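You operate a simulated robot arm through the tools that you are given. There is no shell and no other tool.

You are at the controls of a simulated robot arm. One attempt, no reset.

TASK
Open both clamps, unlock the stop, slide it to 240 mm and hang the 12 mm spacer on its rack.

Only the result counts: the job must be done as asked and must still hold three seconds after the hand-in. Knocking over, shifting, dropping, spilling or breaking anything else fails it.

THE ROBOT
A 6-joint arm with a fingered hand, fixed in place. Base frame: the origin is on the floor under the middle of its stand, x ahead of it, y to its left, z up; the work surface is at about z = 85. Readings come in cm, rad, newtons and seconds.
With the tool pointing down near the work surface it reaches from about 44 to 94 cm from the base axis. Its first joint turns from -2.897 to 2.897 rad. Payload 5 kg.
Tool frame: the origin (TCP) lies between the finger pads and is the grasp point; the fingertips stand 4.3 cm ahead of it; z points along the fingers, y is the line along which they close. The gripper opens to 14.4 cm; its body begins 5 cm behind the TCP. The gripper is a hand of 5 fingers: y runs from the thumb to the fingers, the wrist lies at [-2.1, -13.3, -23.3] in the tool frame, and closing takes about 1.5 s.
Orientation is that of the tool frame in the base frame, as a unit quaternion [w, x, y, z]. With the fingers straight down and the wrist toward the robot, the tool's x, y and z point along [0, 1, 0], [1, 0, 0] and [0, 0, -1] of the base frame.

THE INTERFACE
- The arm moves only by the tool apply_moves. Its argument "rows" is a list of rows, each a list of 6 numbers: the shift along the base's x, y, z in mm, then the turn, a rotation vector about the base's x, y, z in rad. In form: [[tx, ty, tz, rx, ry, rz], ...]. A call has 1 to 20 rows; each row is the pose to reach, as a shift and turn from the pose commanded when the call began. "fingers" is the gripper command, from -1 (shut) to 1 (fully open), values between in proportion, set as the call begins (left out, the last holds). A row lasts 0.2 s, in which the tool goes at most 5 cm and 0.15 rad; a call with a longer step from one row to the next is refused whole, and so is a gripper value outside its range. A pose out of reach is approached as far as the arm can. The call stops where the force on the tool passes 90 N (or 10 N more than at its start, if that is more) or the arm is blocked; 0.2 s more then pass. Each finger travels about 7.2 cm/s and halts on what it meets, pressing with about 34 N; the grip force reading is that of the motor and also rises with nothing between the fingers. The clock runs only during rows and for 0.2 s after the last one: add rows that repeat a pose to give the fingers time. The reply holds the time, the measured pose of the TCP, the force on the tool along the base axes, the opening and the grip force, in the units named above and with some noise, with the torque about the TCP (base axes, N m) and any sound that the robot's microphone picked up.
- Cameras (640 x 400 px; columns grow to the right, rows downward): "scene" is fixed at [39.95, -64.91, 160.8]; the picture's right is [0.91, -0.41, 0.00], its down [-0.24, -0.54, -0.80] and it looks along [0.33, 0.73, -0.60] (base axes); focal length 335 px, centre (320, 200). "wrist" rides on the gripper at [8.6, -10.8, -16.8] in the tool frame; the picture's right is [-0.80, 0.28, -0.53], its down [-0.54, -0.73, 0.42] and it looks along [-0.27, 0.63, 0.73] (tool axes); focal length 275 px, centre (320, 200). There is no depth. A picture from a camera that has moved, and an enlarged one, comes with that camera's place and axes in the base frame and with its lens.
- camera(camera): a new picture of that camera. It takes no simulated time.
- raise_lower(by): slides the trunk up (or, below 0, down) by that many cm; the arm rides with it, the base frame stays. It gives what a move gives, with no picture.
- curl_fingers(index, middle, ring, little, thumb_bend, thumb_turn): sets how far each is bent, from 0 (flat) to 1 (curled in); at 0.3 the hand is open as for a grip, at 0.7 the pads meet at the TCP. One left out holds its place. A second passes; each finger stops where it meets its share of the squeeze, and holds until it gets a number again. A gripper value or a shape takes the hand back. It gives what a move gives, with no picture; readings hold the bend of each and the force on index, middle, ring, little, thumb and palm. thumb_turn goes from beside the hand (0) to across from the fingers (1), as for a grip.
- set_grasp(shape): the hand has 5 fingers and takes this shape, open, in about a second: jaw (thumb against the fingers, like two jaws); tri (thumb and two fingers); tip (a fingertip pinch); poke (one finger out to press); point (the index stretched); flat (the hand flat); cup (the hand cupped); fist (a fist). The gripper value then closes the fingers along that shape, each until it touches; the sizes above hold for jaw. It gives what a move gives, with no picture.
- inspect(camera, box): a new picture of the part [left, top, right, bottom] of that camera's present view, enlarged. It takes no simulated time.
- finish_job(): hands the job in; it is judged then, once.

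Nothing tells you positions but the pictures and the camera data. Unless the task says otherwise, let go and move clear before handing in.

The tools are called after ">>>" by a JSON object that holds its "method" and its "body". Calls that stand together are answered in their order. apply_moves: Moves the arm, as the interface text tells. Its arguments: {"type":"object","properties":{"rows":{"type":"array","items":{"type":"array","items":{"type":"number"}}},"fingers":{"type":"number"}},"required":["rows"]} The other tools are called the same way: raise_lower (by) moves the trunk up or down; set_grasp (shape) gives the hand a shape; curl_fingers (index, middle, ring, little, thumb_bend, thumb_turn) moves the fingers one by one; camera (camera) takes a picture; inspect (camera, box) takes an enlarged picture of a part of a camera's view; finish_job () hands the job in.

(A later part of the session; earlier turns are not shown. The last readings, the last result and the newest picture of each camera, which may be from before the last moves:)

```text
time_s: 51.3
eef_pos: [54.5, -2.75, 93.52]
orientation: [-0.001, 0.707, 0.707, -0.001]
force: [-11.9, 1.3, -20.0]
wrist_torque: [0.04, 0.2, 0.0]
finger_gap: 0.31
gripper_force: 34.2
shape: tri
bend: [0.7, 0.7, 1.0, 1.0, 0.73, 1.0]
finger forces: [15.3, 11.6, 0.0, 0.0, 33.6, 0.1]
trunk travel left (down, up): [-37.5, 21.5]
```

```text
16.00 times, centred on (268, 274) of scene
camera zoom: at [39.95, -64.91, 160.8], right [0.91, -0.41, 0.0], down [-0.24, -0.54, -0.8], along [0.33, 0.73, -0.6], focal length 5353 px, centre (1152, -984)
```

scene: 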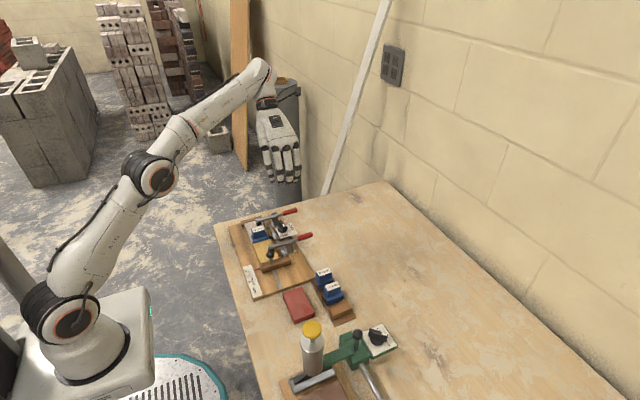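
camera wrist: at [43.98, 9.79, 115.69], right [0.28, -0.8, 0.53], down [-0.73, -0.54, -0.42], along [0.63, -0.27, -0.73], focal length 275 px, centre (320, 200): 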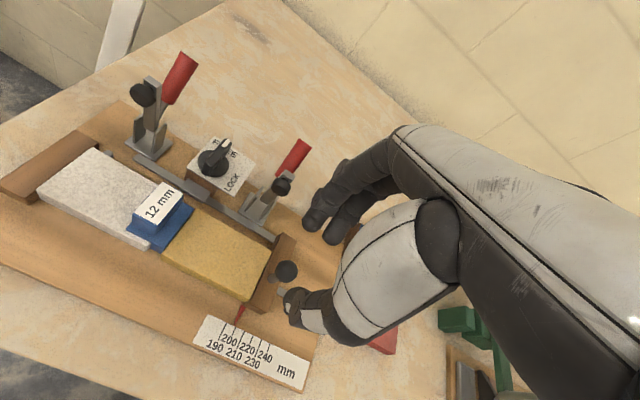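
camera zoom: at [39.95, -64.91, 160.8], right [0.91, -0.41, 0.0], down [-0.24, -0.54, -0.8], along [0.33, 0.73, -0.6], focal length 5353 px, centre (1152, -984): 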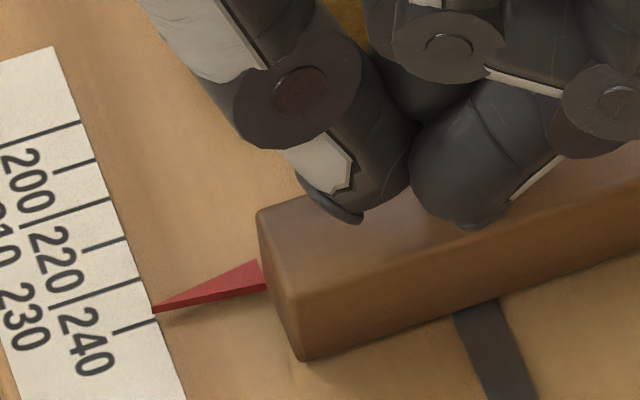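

The pointer now reads 240 within a fraction of a millimetre. I'll open the fingers, then rise straight up, and re-check.

>>> {"method": "apply_moves", "body": {"rows": [[0, 0, 0, 0, 0, 0], [0, 0, 0, 0, 0, 0], [0, 0, 0, 0, 0, 0], [0, 0, 0, 0, 0, 0], [0, 0, 0, 0, 0, 0]], "fingers": -0.3}}

>>> {"method": "apply_moves", "body": {"rows": [[0, 0, 15, 0, 0, 0], [0, 0, 40, 0, 0, 0], [0, 0, 80, 0, 0, 0], [0, 0, 120, 0, 0, 0], [0, 0, 120, 0, 0, 0]]}}

>>> {"method": "inspect", "body": {"camera": "scene", "box": [256, 262, 280, 286]}}

>>> {"method": "camera", "body": {"camera": "wrist"}}

```text
time_s: 52.5
eef_pos: [54.66, -2.81, 93.76]
orientation: [0.0, 0.707, 0.707, 0.0]
force: [0.6, -1.0, 1.0]
wrist_torque: [0.0, 0.0, 0.0]
finger_gap: 4.99
gripper_force: 0.1
shape: tri
bend: [0.74, 0.51, 0.99, 0.99, 0.73, 1.0]
finger forces: [0.0, 0.0, 0.0, 0.1, 0.1, 0.1]
trunk travel left (down, up): [-37.5, 21.5]
```

```text
time_s: 53.7
eef_pos: [54.5, -2.92, 105.81]
orientation: [0.0, 0.707, 0.707, 0.0]
force: [-0.7, 0.9, -0.3]
wrist_torque: [0.0, -0.03, 0.02]
finger_gap: 5.0
gripper_force: 0.0
shape: tri
bend: [0.74, 0.51, 0.99, 0.99, 0.73, 1.0]
finger forces: [0.0, 0.0, 0.0, 0.1, 0.1, 0.1]
trunk travel left (down, up): [-37.5, 21.5]
```

```text
16.00 times, centred on (268, 274) of scene
camera zoom: at [39.95, -64.91, 160.8], right [0.91, -0.41, 0.0], down [-0.24, -0.54, -0.8], along [0.33, 0.73, -0.6], focal length 5353 px, centre (1152, -984)
```

zoom: 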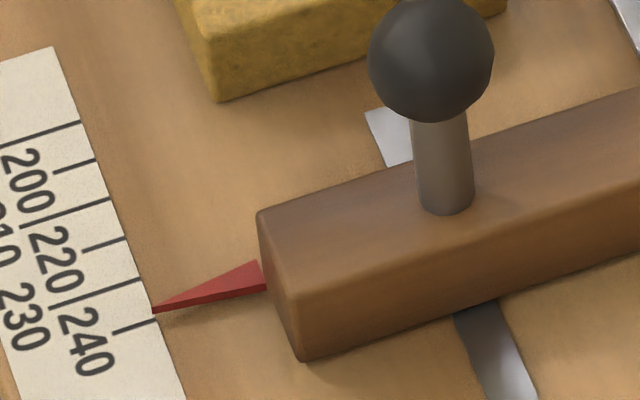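

```text
taken
camera wrist: at [43.8, 5.56, 122.69], right [0.28, -0.8, 0.53], down [-0.73, -0.54, -0.42], along [0.63, -0.27, -0.73], focal length 275 px, centre (320, 200)
```

wrist: 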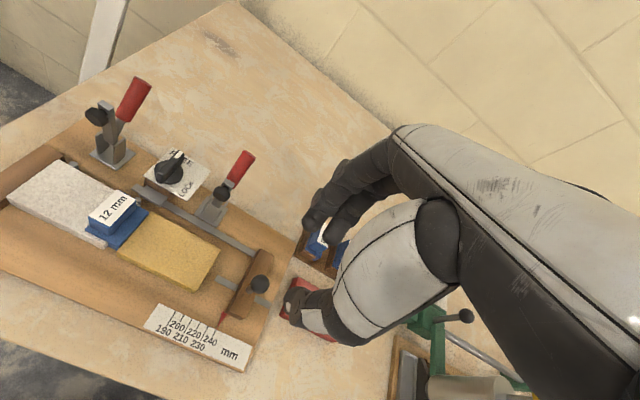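

The stop stays at 240. Now the 12 mm spacer and the rack: I'll zoom in to understand their shapes.

>>> {"method": "inspect", "body": {"camera": "wrist", "box": [70, 170, 170, 270]}}

>>> {"method": "inspect", "body": {"camera": "scene", "box": [240, 210, 290, 260]}}

>>> {"method": "inspect", "body": {"camera": "scene", "box": [305, 260, 360, 325]}}

```text
4.00 times, centred on (120, 220) of wrist
camera zoom: at [43.8, 5.56, 122.69], right [0.28, -0.8, 0.53], down [-0.73, -0.54, -0.42], along [0.63, -0.27, -0.73], focal length 1101 px, centre (1120, 120)
```

zoom: 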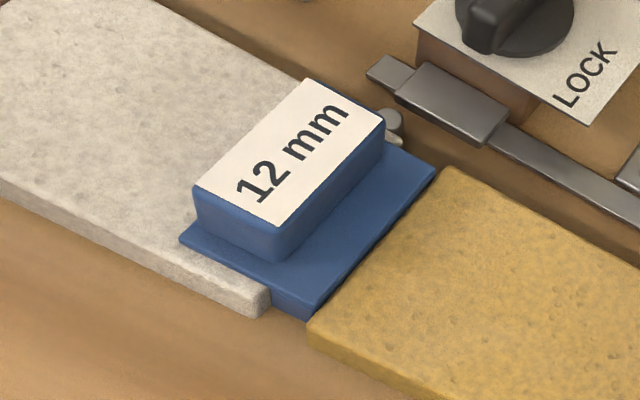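

```text
8.00 times, centred on (265, 235) of scene
camera zoom: at [39.95, -64.91, 160.8], right [0.91, -0.41, 0.0], down [-0.24, -0.54, -0.8], along [0.33, 0.73, -0.6], focal length 2676 px, centre (760, -80)
```

zoom: 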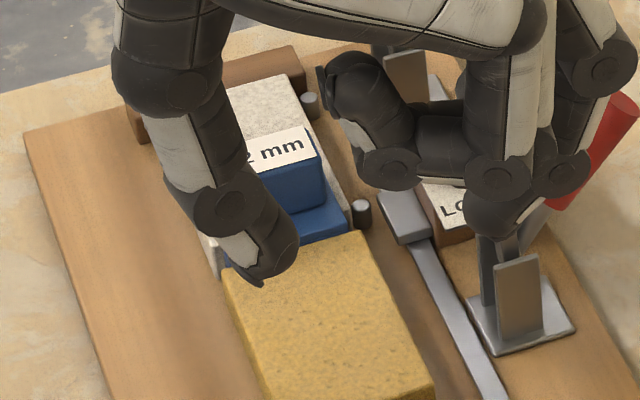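

```text
6.15 times, centred on (332, 292) of scene
camera zoom: at [39.95, -64.91, 160.8], right [0.91, -0.41, 0.0], down [-0.24, -0.54, -0.8], along [0.33, 0.73, -0.6], focal length 2059 px, centre (243, -369)
```

zoom: 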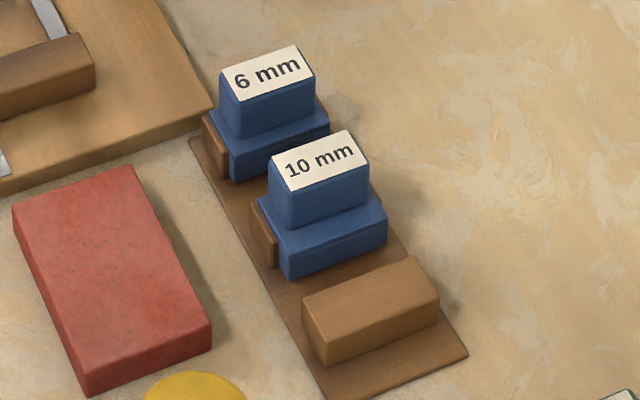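

The spacer is a hook: a handle on a plate that rests on the grey block, with a leg hanging down on the -y side. The rack's two others hang the same way on wooden blocks, and the third block (about 66, -20) is empty. I'll turn the hand to close along y and look at the rack from there.

>>> {"method": "apply_moves", "body": {"rows": [[7, 0, 4, 0, 0, -0.143], [14, 0, 8, 0, 0, -0.286], [21, 0, 12, 0, 0, -0.428], [28, 0, 16, 0, 0, -0.571], [35, 0, 20, 0, 0, -0.714], [42, 0, 20, 0, 0, -0.857], [49, 0, 20, 0, 0, -1.0], [56, 0, 20, 0, 0, -1.142], [63, 0, 20, 0, 0, -1.285], [70, -10, 20, 0, 0, -1.428], [75, -30, 20, 0, 0, -1.571], [75, -50, 20, 0, 0, -1.571], [75, -50, 20, 0, 0, -1.571]]}}

>>> {"method": "camera", "body": {"camera": "wrist"}}

>>> {"method": "camera", "body": {"camera": "scene"}}

```text
time_s: 56.5
eef_pos: [62.12, -7.82, 107.66]
orientation: [0.0, 1.0, -0.001, 0.001]
force: [-0.3, -0.1, -0.4]
wrist_torque: [0.01, -0.01, 0.01]
finger_gap: 5.01
gripper_force: 0.0
shape: tri
bend: [0.74, 0.51, 0.99, 0.99, 0.73, 1.0]
finger forces: [0.0, 0.0, 0.0, 0.0, 0.0, 0.1]
trunk travel left (down, up): [-37.5, 21.5]
```

```text
taken
camera wrist: at [70.92, 2.95, 124.5], right [-0.8, -0.28, 0.53], down [-0.54, 0.73, -0.42], along [-0.27, -0.63, -0.73], focal length 275 px, centre (320, 200)
```

wrist: 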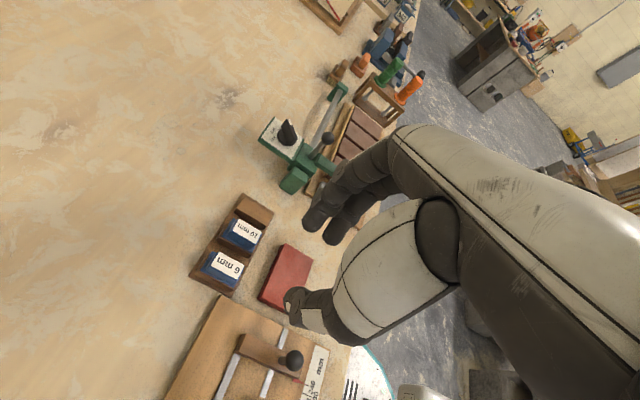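

```text
taken
```

scene: 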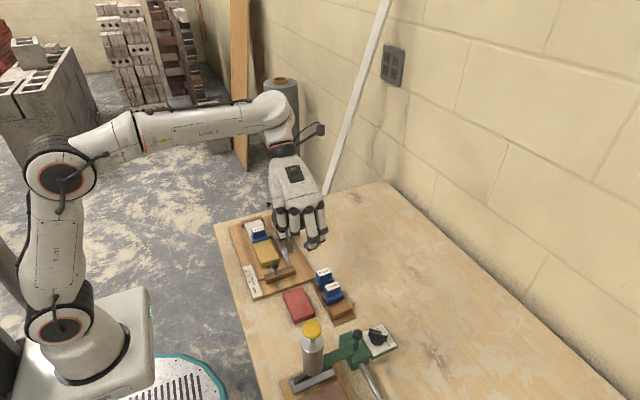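

Good, the rack is visible from the other side. I'll zoom on it from both cameras to triangulate the empty block.

>>> {"method": "inspect", "body": {"camera": "wrist", "box": [180, 180, 280, 300]}}

>>> {"method": "inspect", "body": {"camera": "scene", "box": [310, 260, 365, 325]}}

```text
3.33 times, centred on (230, 240) of wrist
camera zoom: at [70.92, 2.95, 124.5], right [-0.8, -0.28, 0.53], down [-0.54, 0.73, -0.42], along [-0.27, -0.63, -0.73], focal length 918 px, centre (620, 67)
```

zoom: 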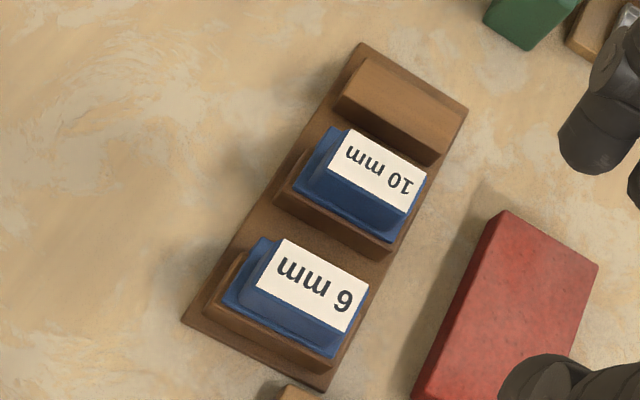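

```text
6.15 times, centred on (338, 292) of scene
camera zoom: at [39.95, -64.91, 160.8], right [0.91, -0.41, 0.0], down [-0.24, -0.54, -0.8], along [0.33, 0.73, -0.6], focal length 2059 px, centre (212, -369)
```

zoom: 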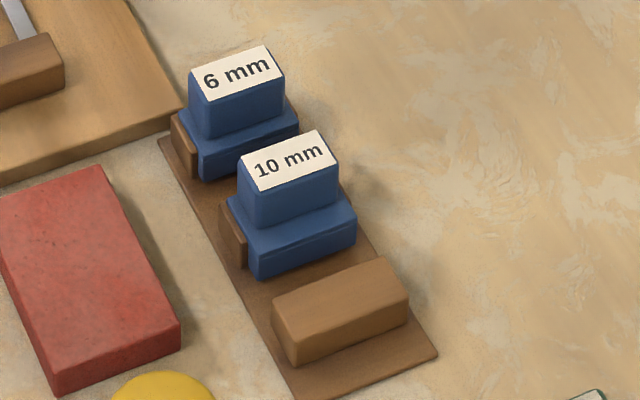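

Measured: empty block x 63.8–68.8, y -20.95 to -18.65, top z≈87.4; the 10 mm spacer's handle is at (66.3, -14.7). The 12 mm handle is centred at about (54.8, 14.4), top z≈90.5. I'll go above the 12 mm handle now.

>>> {"method": "apply_moves", "body": {"rows": [[0, 30, 20, 0, 0, 0], [0, 70, 30, 0, 0, 0], [-10, 110, 30, 0, 0, 0], [-30, 145, 30, 0, 0, 0], [-50, 180, 30, 0, 0, 0], [-71, 222, 30, 0, 0, 0], [-71, 222, -10, 0, 0, 0], [-71, 222, -50, 0, 0, 0], [-71, 222, -80, 0, 0, 0], [-71, 222, -100, 0, 0, 0], [-71, 222, -100, 0, 0, 0]]}}

>>> {"method": "inspect", "body": {"camera": "scene", "box": [220, 170, 310, 260]}}

>>> {"method": "camera", "body": {"camera": "wrist"}}

```text
time_s: 58.9
eef_pos: [54.95, 14.52, 97.69]
orientation: [0.0, 1.0, -0.001, 0.0]
force: [0.7, 0.0, 0.3]
wrist_torque: [-0.01, -0.02, -0.01]
finger_gap: 5.04
gripper_force: 0.0
shape: tri
bend: [0.74, 0.51, 0.99, 0.99, 0.73, 1.0]
finger forces: [0.1, 0.0, 0.0, 0.1, 0.0, 0.1]
trunk travel left (down, up): [-37.5, 21.5]
```

```text
4.44 times, centred on (265, 215) of scene
camera zoom: at [39.95, -64.91, 160.8], right [0.91, -0.41, 0.0], down [-0.24, -0.54, -0.8], along [0.33, 0.73, -0.6], focal length 1487 px, centre (564, 133)
```

zoom: 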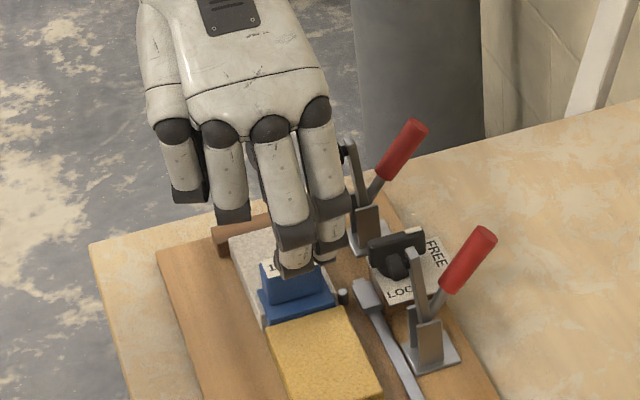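

```text
taken
camera wrist: at [63.82, 25.22, 114.52], right [-0.8, -0.28, 0.53], down [-0.54, 0.73, -0.42], along [-0.27, -0.63, -0.73], focal length 275 px, centre (320, 200)
```

wrist: 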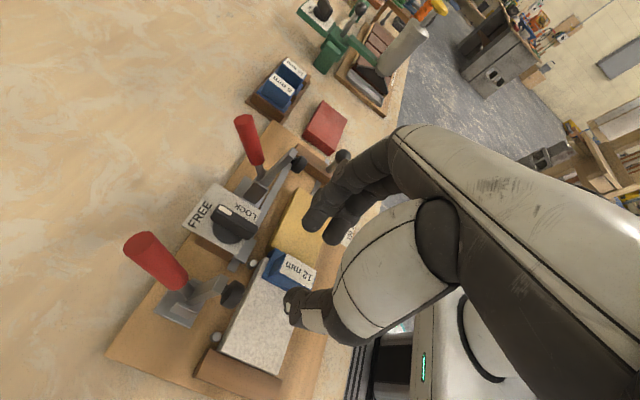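

>>> {"method": "inspect", "body": {"camera": "wrist", "box": [230, 180, 380, 340]}}

```text
2.50 times, centred on (305, 260) of wrist
camera zoom: at [63.82, 25.22, 114.52], right [-0.8, -0.28, 0.53], down [-0.54, 0.73, -0.42], along [-0.27, -0.63, -0.73], focal length 688 px, centre (358, 50)
```

zoom: 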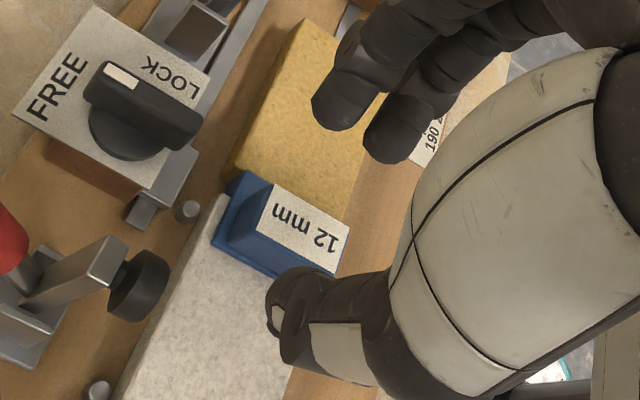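

Using the two wrist views (more accurate), the 12 mm handle is centred at (54.6, 14.2) with its top at z≈91.0 and the plate top at about 88.4. I'll lower the fingertips alongside the handle, staying above the plate.

>>> {"method": "apply_moves", "body": {"rows": [[-1, -3, -10, 0, 0, 0], [-1, -3, -20, 0, 0, 0], [-1, -3, -30, 0, 0, 0], [-1, -3, -36, 0, 0, 0], [-1, -3, -40, 0, 0, 0], [-1, -3, -40, 0, 0, 0]]}}

>>> {"method": "inspect", "body": {"camera": "wrist", "box": [230, 180, 380, 340]}}

>>> {"method": "inspect", "body": {"camera": "scene", "box": [240, 200, 300, 260]}}

```text
time_s: 60.3
eef_pos: [54.94, 14.21, 93.7]
orientation: [0.0, 1.0, 0.0, 0.001]
force: [0.4, -0.1, 0.5]
wrist_torque: [-0.02, -0.01, 0.01]
finger_gap: 5.02
gripper_force: 0.0
shape: tri
bend: [0.74, 0.51, 0.99, 0.99, 0.73, 1.0]
finger forces: [0.1, 0.1, 0.0, 0.0, 0.0, 0.1]
trunk travel left (down, up): [-37.5, 21.5]
```

```text
2.50 times, centred on (305, 260) of wrist
camera zoom: at [63.7, 24.83, 110.5], right [-0.8, -0.28, 0.53], down [-0.54, 0.73, -0.42], along [-0.27, -0.63, -0.73], focal length 688 px, centre (358, 50)
```

zoom: 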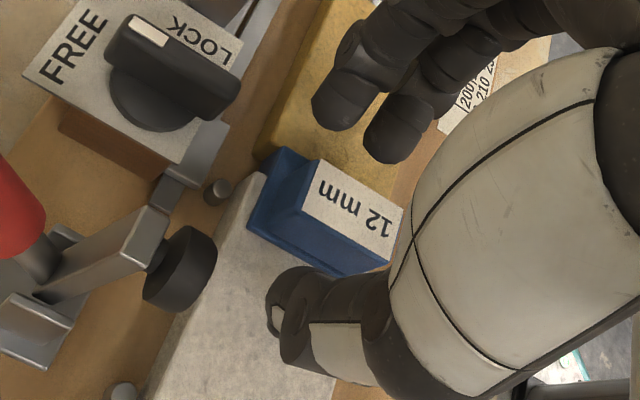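

```text
6.67 times, centred on (270, 230) of scene
camera zoom: at [39.95, -64.91, 160.8], right [0.91, -0.41, 0.0], down [-0.24, -0.54, -0.8], along [0.33, 0.73, -0.6], focal length 2230 px, centre (653, 0)
```

zoom: 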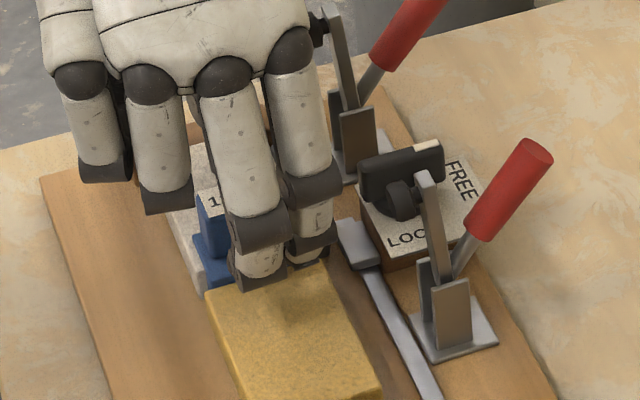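

The handle sits between the index/middle pads and the thumb. I'll shift 2 mm toward +y so the fingers touch first (against the grey block's backing), then close.

>>> {"method": "apply_moves", "body": {"rows": [[-1, 2, 0, 0, 0, 0], [-1, 2, 0, 0, 0, 0], [-1, 2, 0, 0, 0, 0], [-1, 2, 0, 0, 0, 0], [-1, 2, 0, 0, 0, 0], [-1, 2, 0, 0, 0, 0]], "fingers": -0.7}}

>>> {"method": "inspect", "body": {"camera": "wrist", "box": [230, 180, 380, 340]}}

>>> {"method": "inspect", "body": {"camera": "scene", "box": [240, 200, 300, 260]}}

```text
time_s: 61.7
eef_pos: [54.77, 14.31, 93.64]
orientation: [0.0, 1.0, -0.001, 0.0]
force: [0.2, -0.5, 0.8]
wrist_torque: [-0.04, 0.05, 0.02]
finger_gap: 2.2
gripper_force: 0.1
shape: tri
bend: [0.73, 0.61, 0.99, 0.99, 0.74, 1.0]
finger forces: [0.0, 0.0, 0.0, 0.1, 0.2, 0.1]
trunk travel left (down, up): [-37.5, 21.5]
```

```text
2.50 times, centred on (305, 260) of wrist
camera zoom: at [63.58, 25.06, 110.49], right [-0.8, -0.28, 0.53], down [-0.54, 0.73, -0.42], along [-0.27, -0.63, -0.73], focal length 688 px, centre (358, 50)
```

zoom: 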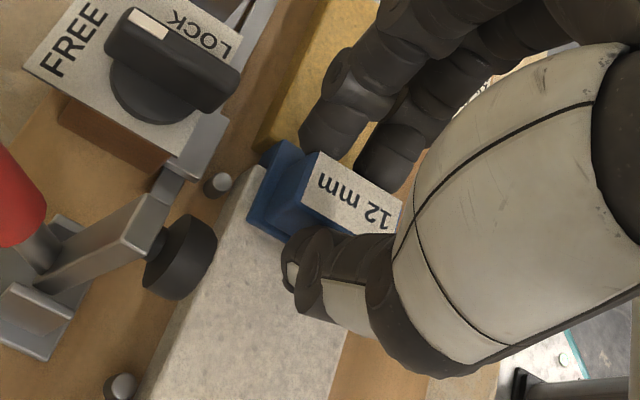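

```text
6.67 times, centred on (270, 230) of scene
camera zoom: at [39.95, -64.91, 160.8], right [0.91, -0.41, 0.0], down [-0.24, -0.54, -0.8], along [0.33, 0.73, -0.6], focal length 2230 px, centre (653, 0)
```

zoom: 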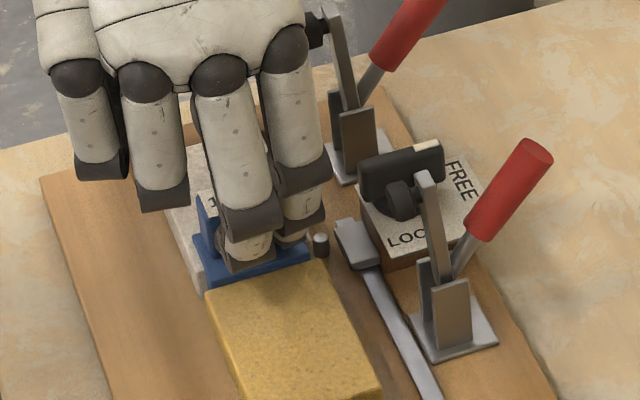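

Nearly touching on both sides. Closing fully now.

>>> {"method": "apply_moves", "body": {"rows": [[0, 0, 0, 0, 0, 0], [0, 0, 0, 0, 0, 0], [0, 0, 0, 0, 0, 0], [0, 0, 0, 0, 0, 0], [0, 0, 0, 0, 0, 0]], "fingers": -1}}

>>> {"method": "inspect", "body": {"camera": "wrist", "box": [230, 180, 380, 340]}}

>>> {"method": "inspect", "body": {"camera": "scene", "box": [240, 200, 300, 260]}}

```text
time_s: 62.9
eef_pos: [54.8, 14.19, 93.73]
orientation: [0.0, 1.0, 0.0, 0.0]
force: [0.9, 0.6, -0.4]
wrist_torque: [-0.01, 0.0, 0.02]
finger_gap: 1.73
gripper_force: 34.0
shape: tri
bend: [0.72, 0.63, 1.0, 1.0, 0.74, 1.0]
finger forces: [15.3, 15.0, 0.0, 0.0, 30.1, 0.1]
trunk travel left (down, up): [-37.5, 21.5]
```

```text
2.50 times, centred on (305, 260) of wrist
camera zoom: at [63.58, 25.06, 110.49], right [-0.8, -0.28, 0.53], down [-0.54, 0.73, -0.42], along [-0.27, -0.63, -0.73], focal length 688 px, centre (358, 50)
```

zoom: 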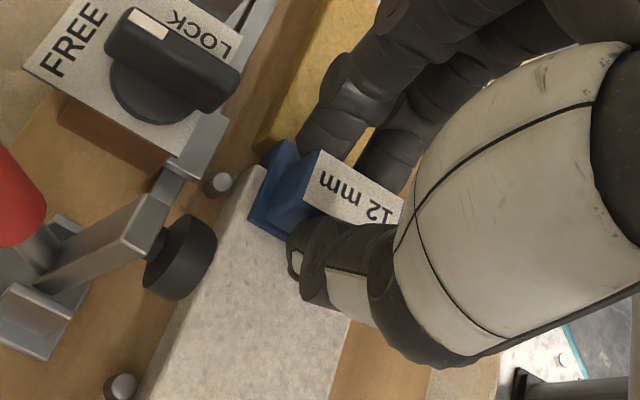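

```text
6.67 times, centred on (270, 230) of scene
camera zoom: at [39.95, -64.91, 160.8], right [0.91, -0.41, 0.0], down [-0.24, -0.54, -0.8], along [0.33, 0.73, -0.6], focal length 2230 px, centre (653, 0)
```

zoom: 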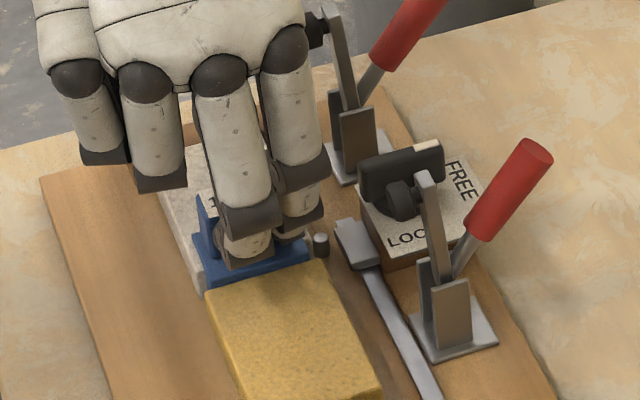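

Firm three-point grip. I'll lift straight up slowly.

>>> {"method": "apply_moves", "body": {"rows": [[0, 0, 2, 0, 0, 0], [0, 0, 5, 0, 0, 0], [0, 0, 9, 0, 0, 0], [0, 0, 14, 0, 0, 0], [0, 0, 20, 0, 0, 0], [0, 0, 30, 0, 0, 0], [0, 0, 30, 0, 0, 0]]}}

>>> {"method": "inspect", "body": {"camera": "wrist", "box": [230, 180, 380, 340]}}

>>> {"method": "inspect", "body": {"camera": "scene", "box": [230, 190, 310, 270]}}

```text
time_s: 64.5
eef_pos: [54.88, 14.25, 96.67]
orientation: [-0.001, 1.0, -0.001, 0.0]
force: [0.1, 0.6, 0.1]
wrist_torque: [-0.02, -0.01, 0.06]
finger_gap: 1.71
gripper_force: 33.8
shape: tri
bend: [0.72, 0.63, 1.0, 1.0, 0.74, 1.0]
finger forces: [15.3, 14.8, 0.0, 0.0, 30.4, 0.1]
trunk travel left (down, up): [-37.5, 21.5]
```

```text
2.50 times, centred on (305, 260) of wrist
camera zoom: at [63.55, 25.01, 113.42], right [-0.8, -0.28, 0.53], down [-0.54, 0.73, -0.42], along [-0.27, -0.63, -0.73], focal length 688 px, centre (358, 50)
```

zoom: 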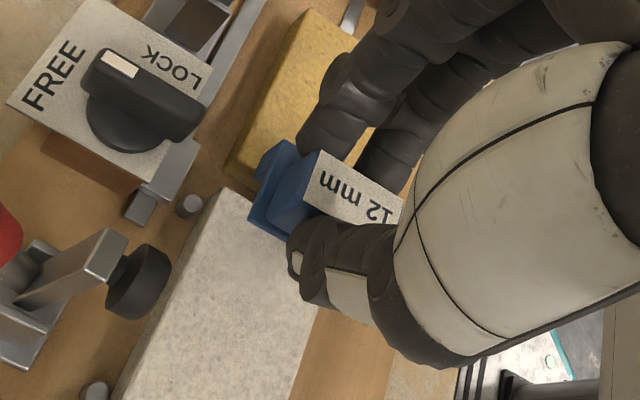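

```text
5.00 times, centred on (270, 230) of scene
camera zoom: at [39.95, -64.91, 160.8], right [0.91, -0.41, 0.0], down [-0.24, -0.54, -0.8], along [0.33, 0.73, -0.6], focal length 1673 px, centre (570, 50)
```

zoom: 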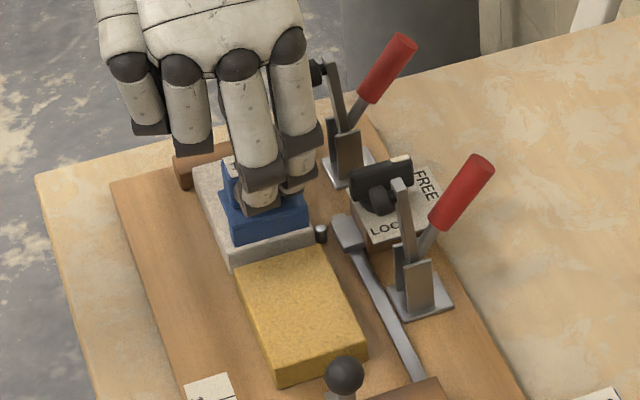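

The spacer came out cleanly and both blocks stayed put. I'll raise it well above everything and carry it over to the rack's empty block.

>>> {"method": "apply_moves", "body": {"rows": [[0, 0, 40, 0, 0, 0], [0, 0, 80, 0, 0, 0], [0, 0, 120, 0, 0, 0], [0, 0, 130, 0, 0, 0], [12, -35, 130, 0, 0, 0], [26, -76, 130, 0, 0, 0], [40, -117, 130, 0, 0, 0], [54, -158, 130, 0, 0, 0], [68, -199, 130, 0, 0, 0], [82, -240, 130, 0, 0, 0], [96, -281, 130, 0, 0, 0], [110, -320, 130, 0, 0, 0], [118, -341, 130, 0, 0, 0], [118, -341, 130, 0, 0, 0]]}}

>>> {"method": "camera", "body": {"camera": "wrist"}}

>>> {"method": "camera", "body": {"camera": "scene"}}

```text
time_s: 67.5
eef_pos: [66.56, -20.05, 109.53]
orientation: [0.0, 1.0, 0.001, -0.001]
force: [0.4, 0.0, 0.0]
wrist_torque: [0.01, 0.01, -0.01]
finger_gap: 1.69
gripper_force: 34.0
shape: tri
bend: [0.72, 0.63, 1.0, 1.0, 0.74, 1.0]
finger forces: [15.4, 15.0, 0.0, 0.1, 30.3, 0.0]
trunk travel left (down, up): [-37.5, 21.5]
```

```text
taken
camera wrist: at [75.41, -9.31, 126.47], right [-0.8, -0.28, 0.53], down [-0.54, 0.73, -0.42], along [-0.27, -0.63, -0.73], focal length 275 px, centre (320, 200)
```

wrist: 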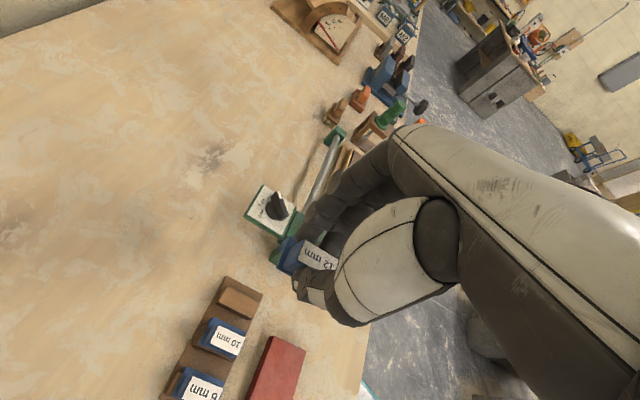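

```text
taken
```

scene: 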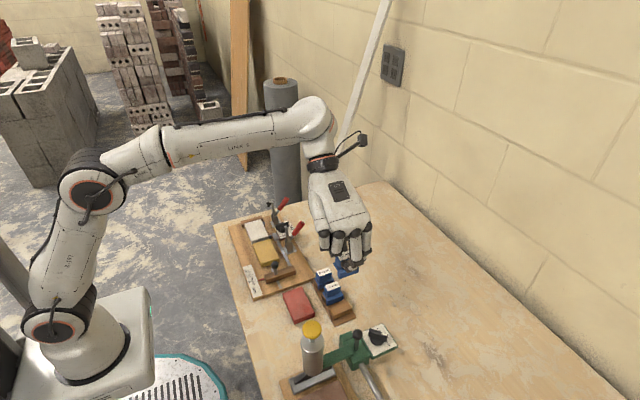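

I'm above the empty block with the spacer. Zooming to refine the block position.

>>> {"method": "inspect", "body": {"camera": "wrist", "box": [190, 220, 350, 360]}}

>>> {"method": "inspect", "body": {"camera": "scene", "box": [305, 240, 375, 330]}}

```text
2.86 times, centred on (270, 290) of wrist
camera zoom: at [75.41, -9.31, 126.47], right [-0.8, -0.28, 0.53], down [-0.54, 0.73, -0.42], along [-0.27, -0.63, -0.73], focal length 786 px, centre (463, -57)
```

zoom: 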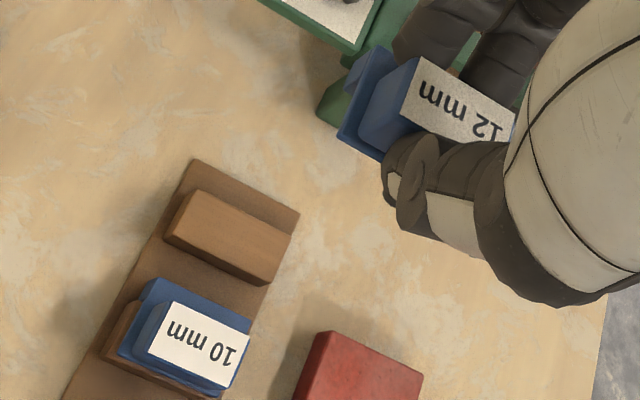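

```text
4.44 times, centred on (340, 285) of scene
camera zoom: at [39.95, -64.91, 160.8], right [0.91, -0.41, 0.0], down [-0.24, -0.54, -0.8], along [0.33, 0.73, -0.6], focal length 1487 px, centre (231, -178)
```

zoom: 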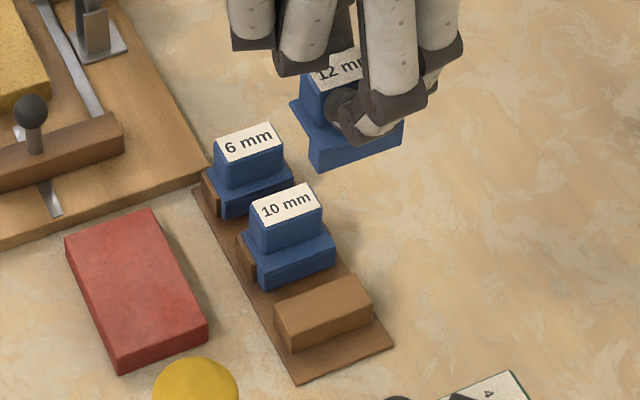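

Block 3's -y face is at y≈-20.6 and the neighbours' handles confirm the slot pitch, so the current x, y puts the leg about 3 mm outside that face. I'll descend partway and check.

>>> {"method": "apply_moves", "body": {"rows": [[1, 0, -40, 0, 0, 0], [1, 0, -80, 0, 0, 0], [1, 0, -110, 0, 0, 0], [1, 0, -125, 0, 0, 0], [1, 0, -125, 0, 0, 0]]}}

>>> {"method": "inspect", "body": {"camera": "wrist", "box": [190, 180, 380, 360]}}

>>> {"method": "inspect", "body": {"camera": "scene", "box": [305, 260, 370, 330]}}

```text
time_s: 68.7
eef_pos: [66.82, -19.84, 97.18]
orientation: [0.0, 1.0, 0.0, -0.001]
force: [0.4, -0.1, -0.9]
wrist_torque: [-0.01, 0.0, 0.0]
finger_gap: 1.7
gripper_force: 34.1
shape: tri
bend: [0.72, 0.63, 1.0, 1.0, 0.74, 1.0]
finger forces: [15.5, 15.0, 0.0, 0.1, 30.2, 0.0]
trunk travel left (down, up): [-37.5, 21.5]
```

```text
2.22 times, centred on (285, 270) of wrist
camera zoom: at [75.63, -9.05, 113.94], right [-0.8, -0.28, 0.53], down [-0.54, 0.73, -0.42], along [-0.27, -0.63, -0.73], focal length 612 px, centre (398, 44)
```

zoom: 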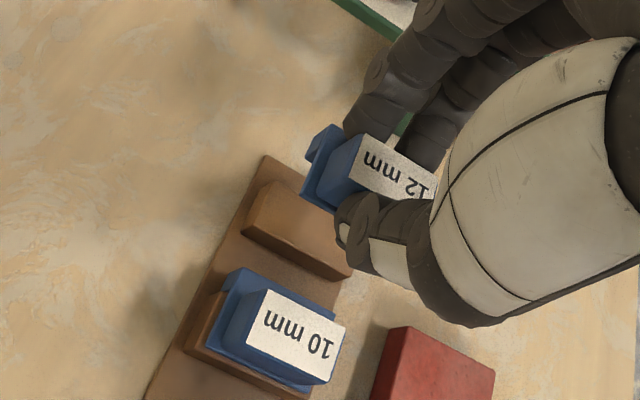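

```text
5.71 times, centred on (338, 295) of scene
camera zoom: at [39.95, -64.91, 160.8], right [0.91, -0.41, 0.0], down [-0.24, -0.54, -0.8], along [0.33, 0.73, -0.6], focal length 1912 px, centre (220, -343)
```

zoom: 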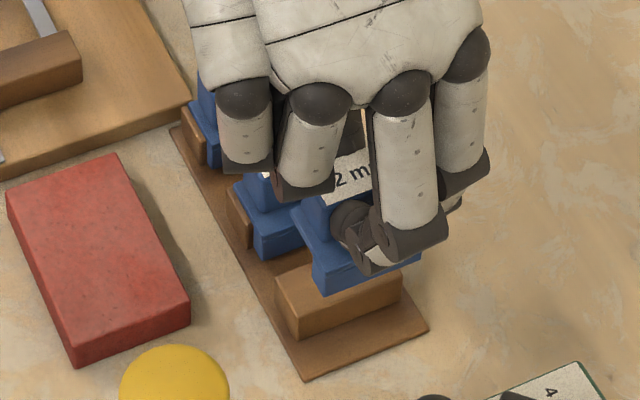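

Alignment looks right: the leg's inner face is 3–4 mm outside the block's -y face and x matches its neighbour. I'll lower on, slowing near contact.

>>> {"method": "apply_moves", "body": {"rows": [[0, 1, -10, 0, 0, 0], [0, 1, -20, 0, 0, 0], [0, 1, -28, 0, 0, 0], [0, 1, -34, 0, 0, 0], [0, 1, -34, 0, 0, 0]]}}

>>> {"method": "inspect", "body": {"camera": "wrist", "box": [190, 180, 380, 360]}}

>>> {"method": "inspect", "body": {"camera": "scene", "box": [305, 260, 370, 330]}}

```text
time_s: 69.9
eef_pos: [66.59, -19.66, 93.78]
orientation: [0.0, 1.0, 0.0, 0.0]
force: [-0.8, 0.0, -1.3]
wrist_torque: [0.06, -0.02, 0.02]
finger_gap: 1.73
gripper_force: 33.4
shape: tri
bend: [0.72, 0.63, 1.0, 1.0, 0.74, 1.0]
finger forces: [15.4, 15.0, 0.0, 0.0, 30.2, 0.1]
trunk travel left (down, up): [-37.5, 21.5]
```

```text
2.22 times, centred on (285, 270) of wrist
camera zoom: at [75.51, -8.92, 110.64], right [-0.8, -0.28, 0.53], down [-0.54, 0.73, -0.42], along [-0.27, -0.63, -0.73], focal length 612 px, centre (398, 44)
```

zoom: 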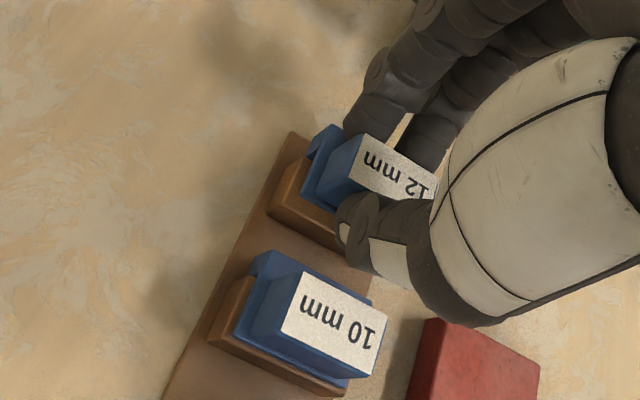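

```text
5.71 times, centred on (338, 295) of scene
camera zoom: at [39.95, -64.91, 160.8], right [0.91, -0.41, 0.0], down [-0.24, -0.54, -0.8], along [0.33, 0.73, -0.6], focal length 1912 px, centre (220, -343)
```

zoom: 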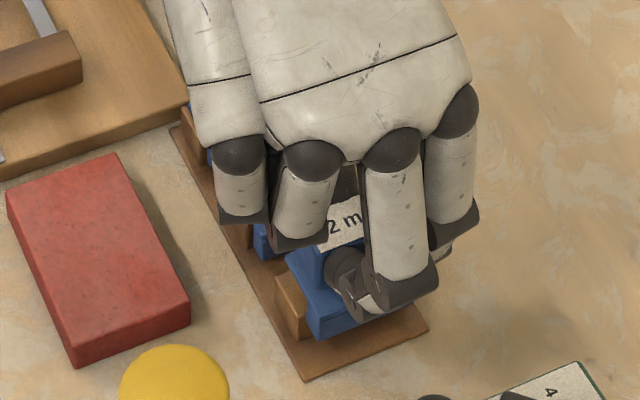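

The leg is passing in front of the block. Continuing down in small steps until it rests.

>>> {"method": "apply_moves", "body": {"rows": [[0, 0, -2, 0, 0, 0], [0, 0, -4, 0, 0, 0], [0, 0, -6, 0, 0, 0], [0, 0, -6, 0, 0, 0]]}}

>>> {"method": "inspect", "body": {"camera": "wrist", "box": [190, 180, 380, 360]}}

>>> {"method": "inspect", "body": {"camera": "scene", "box": [315, 270, 365, 330]}}

```text
time_s: 70.9
eef_pos: [66.7, -19.77, 93.19]
orientation: [0.0, 1.0, 0.0, 0.0]
force: [-0.2, 0.2, -0.3]
wrist_torque: [0.02, 0.01, -0.04]
finger_gap: 1.72
gripper_force: 33.7
shape: tri
bend: [0.72, 0.63, 1.0, 1.0, 0.74, 1.0]
finger forces: [15.4, 15.0, 0.1, 0.1, 30.4, 0.0]
trunk travel left (down, up): [-37.5, 21.5]
```

```text
2.22 times, centred on (285, 270) of wrist
camera zoom: at [75.48, -8.98, 109.96], right [-0.8, -0.28, 0.53], down [-0.54, 0.73, -0.42], along [-0.27, -0.63, -0.73], focal length 612 px, centre (398, 44)
```

zoom: 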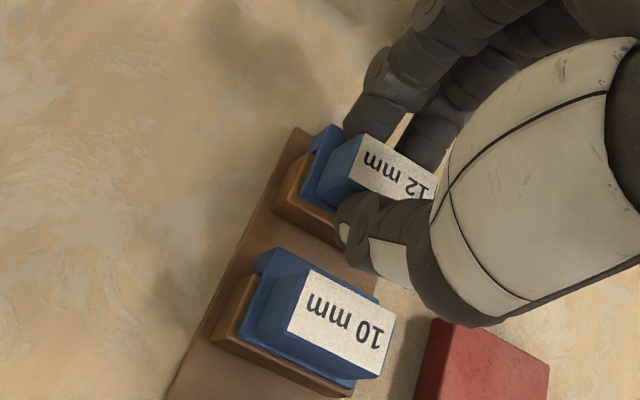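

```text
6.67 times, centred on (340, 300) of scene
camera zoom: at [39.95, -64.91, 160.8], right [0.91, -0.41, 0.0], down [-0.24, -0.54, -0.8], along [0.33, 0.73, -0.6], focal length 2230 px, centre (187, -467)
```

zoom: 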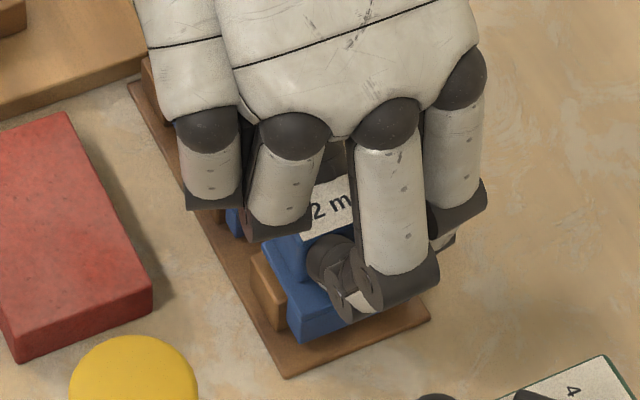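

Not touching yet (forces near zero). A few millimetres further.

>>> {"method": "apply_moves", "body": {"rows": [[0, 0, -1.5, 0, 0, 0], [0, 0, -3, 0, 0, 0], [0, 0, -4.5, 0, 0, 0], [0, 0, -4.5, 0, 0, 0]]}}

>>> {"method": "inspect", "body": {"camera": "wrist", "box": [250, 200, 340, 300]}}

```text
time_s: 71.9
eef_pos: [66.82, -19.79, 92.72]
orientation: [0.0, 1.0, -0.001, 0.001]
force: [0.0, 0.0, -0.8]
wrist_torque: [-0.01, 0.0, 0.03]
finger_gap: 1.7
gripper_force: 34.3
shape: tri
bend: [0.72, 0.63, 1.0, 1.0, 0.74, 1.0]
finger forces: [15.4, 15.1, 0.1, 0.1, 30.3, 0.0]
trunk travel left (down, up): [-37.5, 21.5]
```

```text
4.00 times, centred on (295, 250) of wrist
camera zoom: at [75.56, -8.99, 109.57], right [-0.8, -0.28, 0.53], down [-0.54, 0.73, -0.42], along [-0.27, -0.63, -0.73], focal length 1101 px, centre (420, 0)
```

zoom: 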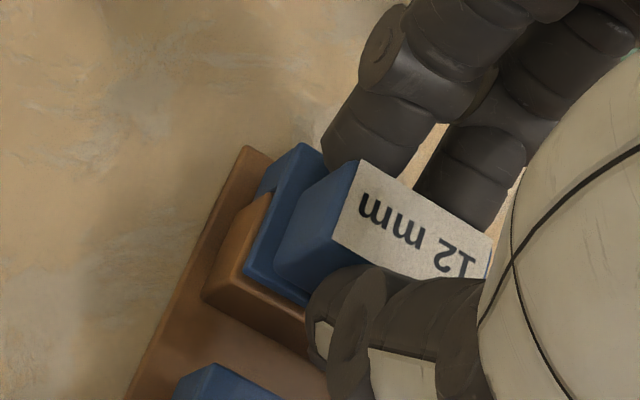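

>>> {"method": "apply_moves", "body": {"rows": [[0, 0, -1, 0, 0, 0], [0, 0, -2, 0, 0, 0], [0, 0, -3, 0, 0, 0], [0, 0, -3, 0, 0, 0]]}}

>>> {"method": "inspect", "body": {"camera": "wrist", "box": [250, 200, 340, 300]}}

```text
time_s: 72.9
eef_pos: [66.65, -19.73, 92.64]
orientation: [0.001, 1.0, -0.001, 0.002]
force: [1.8, 2.9, 18.7]
wrist_torque: [0.01, -0.05, 0.0]
finger_gap: 1.77
gripper_force: 34.7
shape: tri
bend: [0.73, 0.63, 1.0, 1.0, 0.74, 1.0]
finger forces: [17.0, 16.4, 0.0, 0.0, 35.9, 0.0]
trunk travel left (down, up): [-37.5, 21.5]
```

```text
4.00 times, centred on (295, 250) of wrist
camera zoom: at [75.46, -8.96, 109.47], right [-0.8, -0.28, 0.53], down [-0.54, 0.72, -0.43], along [-0.26, -0.63, -0.73], focal length 1101 px, centre (420, 0)
```

zoom: 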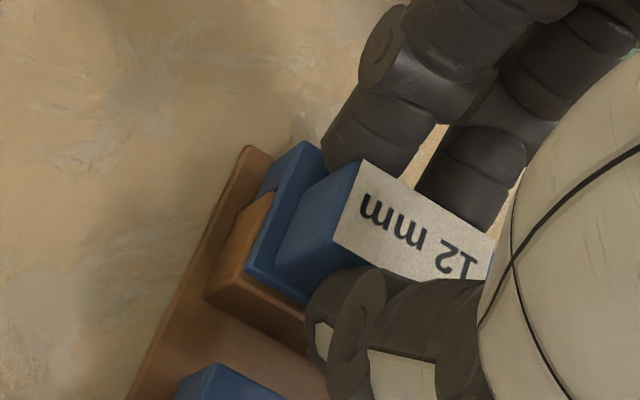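

Contact at 18 N: the plate rests on the block with the leg on its -y side. I'll relax the push, then open the fingers just enough to release.

>>> {"method": "apply_moves", "body": {"rows": [[0, 0, 1, 0, 0, 0], [0, 0, 2, 0, 0, 0], [0, 0, 2.3, 0, 0, 0], [0, 0, 2.3, 0, 0, 0]]}}

>>> {"method": "apply_moves", "body": {"rows": [[0, 0, 0, 0, 0, 0], [0, 0, 0, 0, 0, 0], [0, 0, 0, 0, 0, 0], [0, 0, 0, 0, 0, 0]], "fingers": -0.58}}

>>> {"method": "inspect", "body": {"camera": "wrist", "box": [230, 190, 360, 310]}}

>>> {"method": "inspect", "body": {"camera": "scene", "box": [315, 270, 365, 330]}}

```text
time_s: 73.9
eef_pos: [66.83, -19.75, 92.71]
orientation: [0.0, 1.0, -0.001, -0.001]
force: [3.5, 1.9, 10.0]
wrist_torque: [-0.02, -0.16, 0.04]
finger_gap: 1.78
gripper_force: 34.5
shape: tri
bend: [0.73, 0.63, 1.0, 1.0, 0.74, 1.0]
finger forces: [16.9, 16.3, 0.0, 0.0, 34.5, 0.1]
trunk travel left (down, up): [-37.5, 21.5]
```

```text
time_s: 74.9
eef_pos: [66.71, -19.83, 92.62]
orientation: [0.0, 1.0, 0.0, 0.0]
force: [-0.6, -0.1, -1.2]
wrist_torque: [-0.02, 0.01, 0.02]
finger_gap: 3.03
gripper_force: 0.1
shape: tri
bend: [0.73, 0.58, 0.99, 0.99, 0.74, 1.0]
finger forces: [0.0, 0.0, 0.0, 0.0, 0.0, 0.0]
trunk travel left (down, up): [-37.5, 21.5]
```

```text
3.33 times, centred on (295, 250) of wrist
camera zoom: at [75.53, -9.03, 109.46], right [-0.8, -0.28, 0.53], down [-0.54, 0.73, -0.42], along [-0.27, -0.63, -0.73], focal length 918 px, centre (403, 33)
```

zoom: 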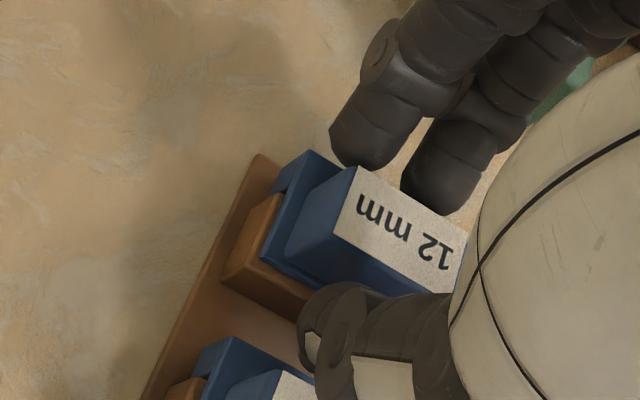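

```text
6.67 times, centred on (340, 300) of scene
camera zoom: at [39.95, -64.91, 160.8], right [0.91, -0.41, 0.0], down [-0.24, -0.54, -0.8], along [0.33, 0.73, -0.6], focal length 2230 px, centre (187, -467)
```

zoom: 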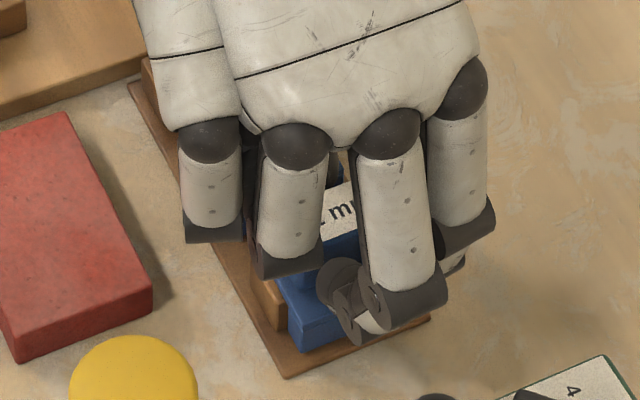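

The spacer is released and resting level. I'll rise straight up.

>>> {"method": "apply_moves", "body": {"rows": [[0, 0, 5, 0, 0, 0], [0, 0, 12, 0, 0, 0], [0, 0, 22, 0, 0, 0], [0, 0, 40, 0, 0, 0], [0, 0, 80, 0, 0, 0], [0, 0, 120, 0, 0, 0], [0, 20, 150, 0, 0, 0], [0, 20, 150, 0, 0, 0]]}}

>>> {"method": "camera", "body": {"camera": "wrist"}}

>>> {"method": "inspect", "body": {"camera": "scene", "box": [305, 255, 370, 330]}}

>>> {"method": "inspect", "body": {"camera": "scene", "box": [215, 190, 335, 310]}}

```text
time_s: 76.7
eef_pos: [66.76, -17.83, 107.52]
orientation: [0.0, 1.0, -0.001, 0.0]
force: [0.0, -0.5, -0.4]
wrist_torque: [-0.02, -0.02, 0.02]
finger_gap: 3.0
gripper_force: 0.0
shape: tri
bend: [0.73, 0.58, 0.99, 0.99, 0.74, 1.0]
finger forces: [0.0, 0.0, 0.1, 0.0, 0.0, 0.0]
trunk travel left (down, up): [-37.5, 21.5]
```

```text
taken
camera wrist: at [75.58, -7.18, 124.31], right [-0.8, -0.28, 0.53], down [-0.54, 0.73, -0.42], along [-0.27, -0.63, -0.73], focal length 275 px, centre (320, 200)
```

wrist: 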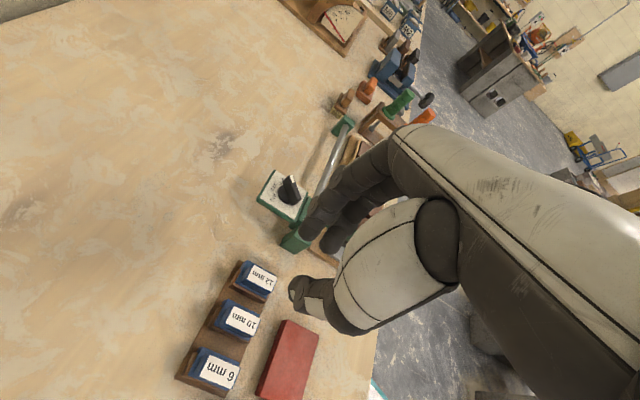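

```text
5.33 times, centred on (338, 292) of scene
camera zoom: at [39.95, -64.91, 160.8], right [0.91, -0.41, 0.0], down [-0.24, -0.54, -0.8], along [0.33, 0.73, -0.6], focal length 1784 px, centre (227, -293)
```

zoom: 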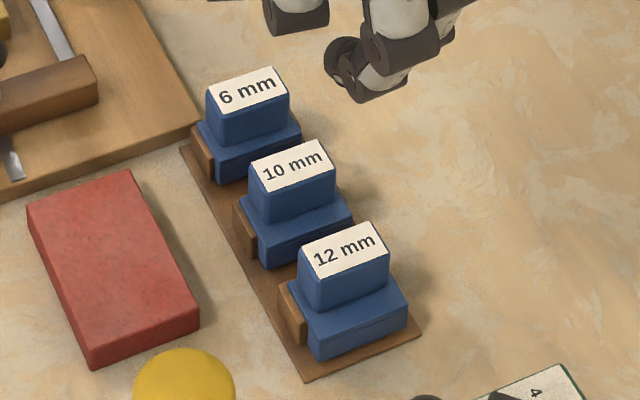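

```text
3.33 times, centred on (275, 250) of scene
camera zoom: at [39.95, -64.91, 160.8], right [0.91, -0.41, 0.0], down [-0.24, -0.54, -0.8], along [0.33, 0.73, -0.6], focal length 1115 px, centre (470, 33)
```

zoom: 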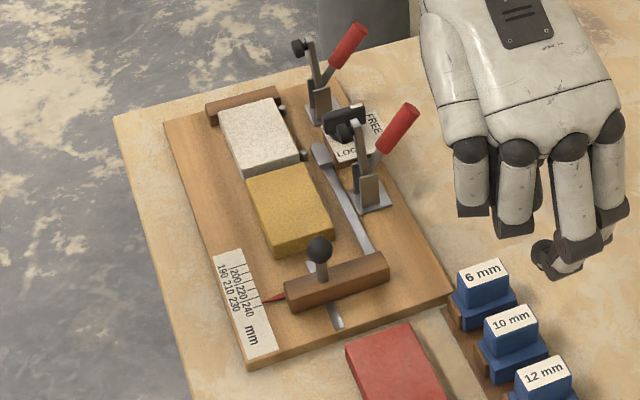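

All three spacers hang alike now. A last check of the pointer, knob and clamps before handing in.

>>> {"method": "inspect", "body": {"camera": "scene", "box": [256, 262, 280, 286]}}

>>> {"method": "inspect", "body": {"camera": "scene", "box": [250, 190, 310, 250]}}

>>> {"method": "inspect", "body": {"camera": "wrist", "box": [160, 240, 300, 400]}}

```text
16.00 times, centred on (268, 274) of scene
camera zoom: at [39.95, -64.91, 160.8], right [0.91, -0.41, 0.0], down [-0.24, -0.54, -0.8], along [0.33, 0.73, -0.6], focal length 5353 px, centre (1152, -984)
```

zoom: 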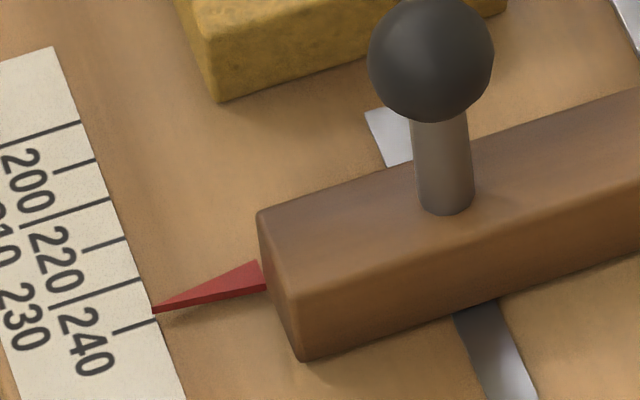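

```text
6.67 times, centred on (280, 220) of scene
camera zoom: at [39.95, -64.91, 160.8], right [0.91, -0.41, 0.0], down [-0.24, -0.54, -0.8], along [0.33, 0.73, -0.6], focal length 2230 px, centre (587, 67)
```

zoom: 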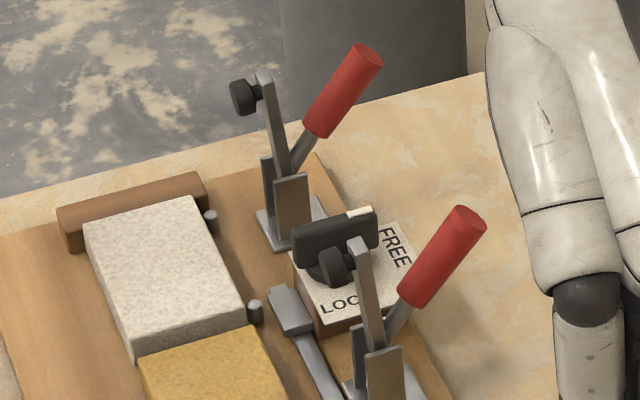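

```text
2.50 times, centred on (230, 320) of wrist
camera zoom: at [75.58, -7.18, 124.31], right [-0.8, -0.28, 0.53], down [-0.54, 0.73, -0.42], along [-0.27, -0.63, -0.73], focal length 688 px, centre (545, -100)
```

zoom: 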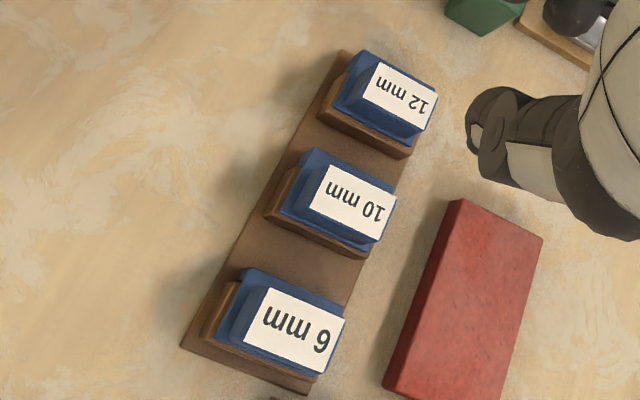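

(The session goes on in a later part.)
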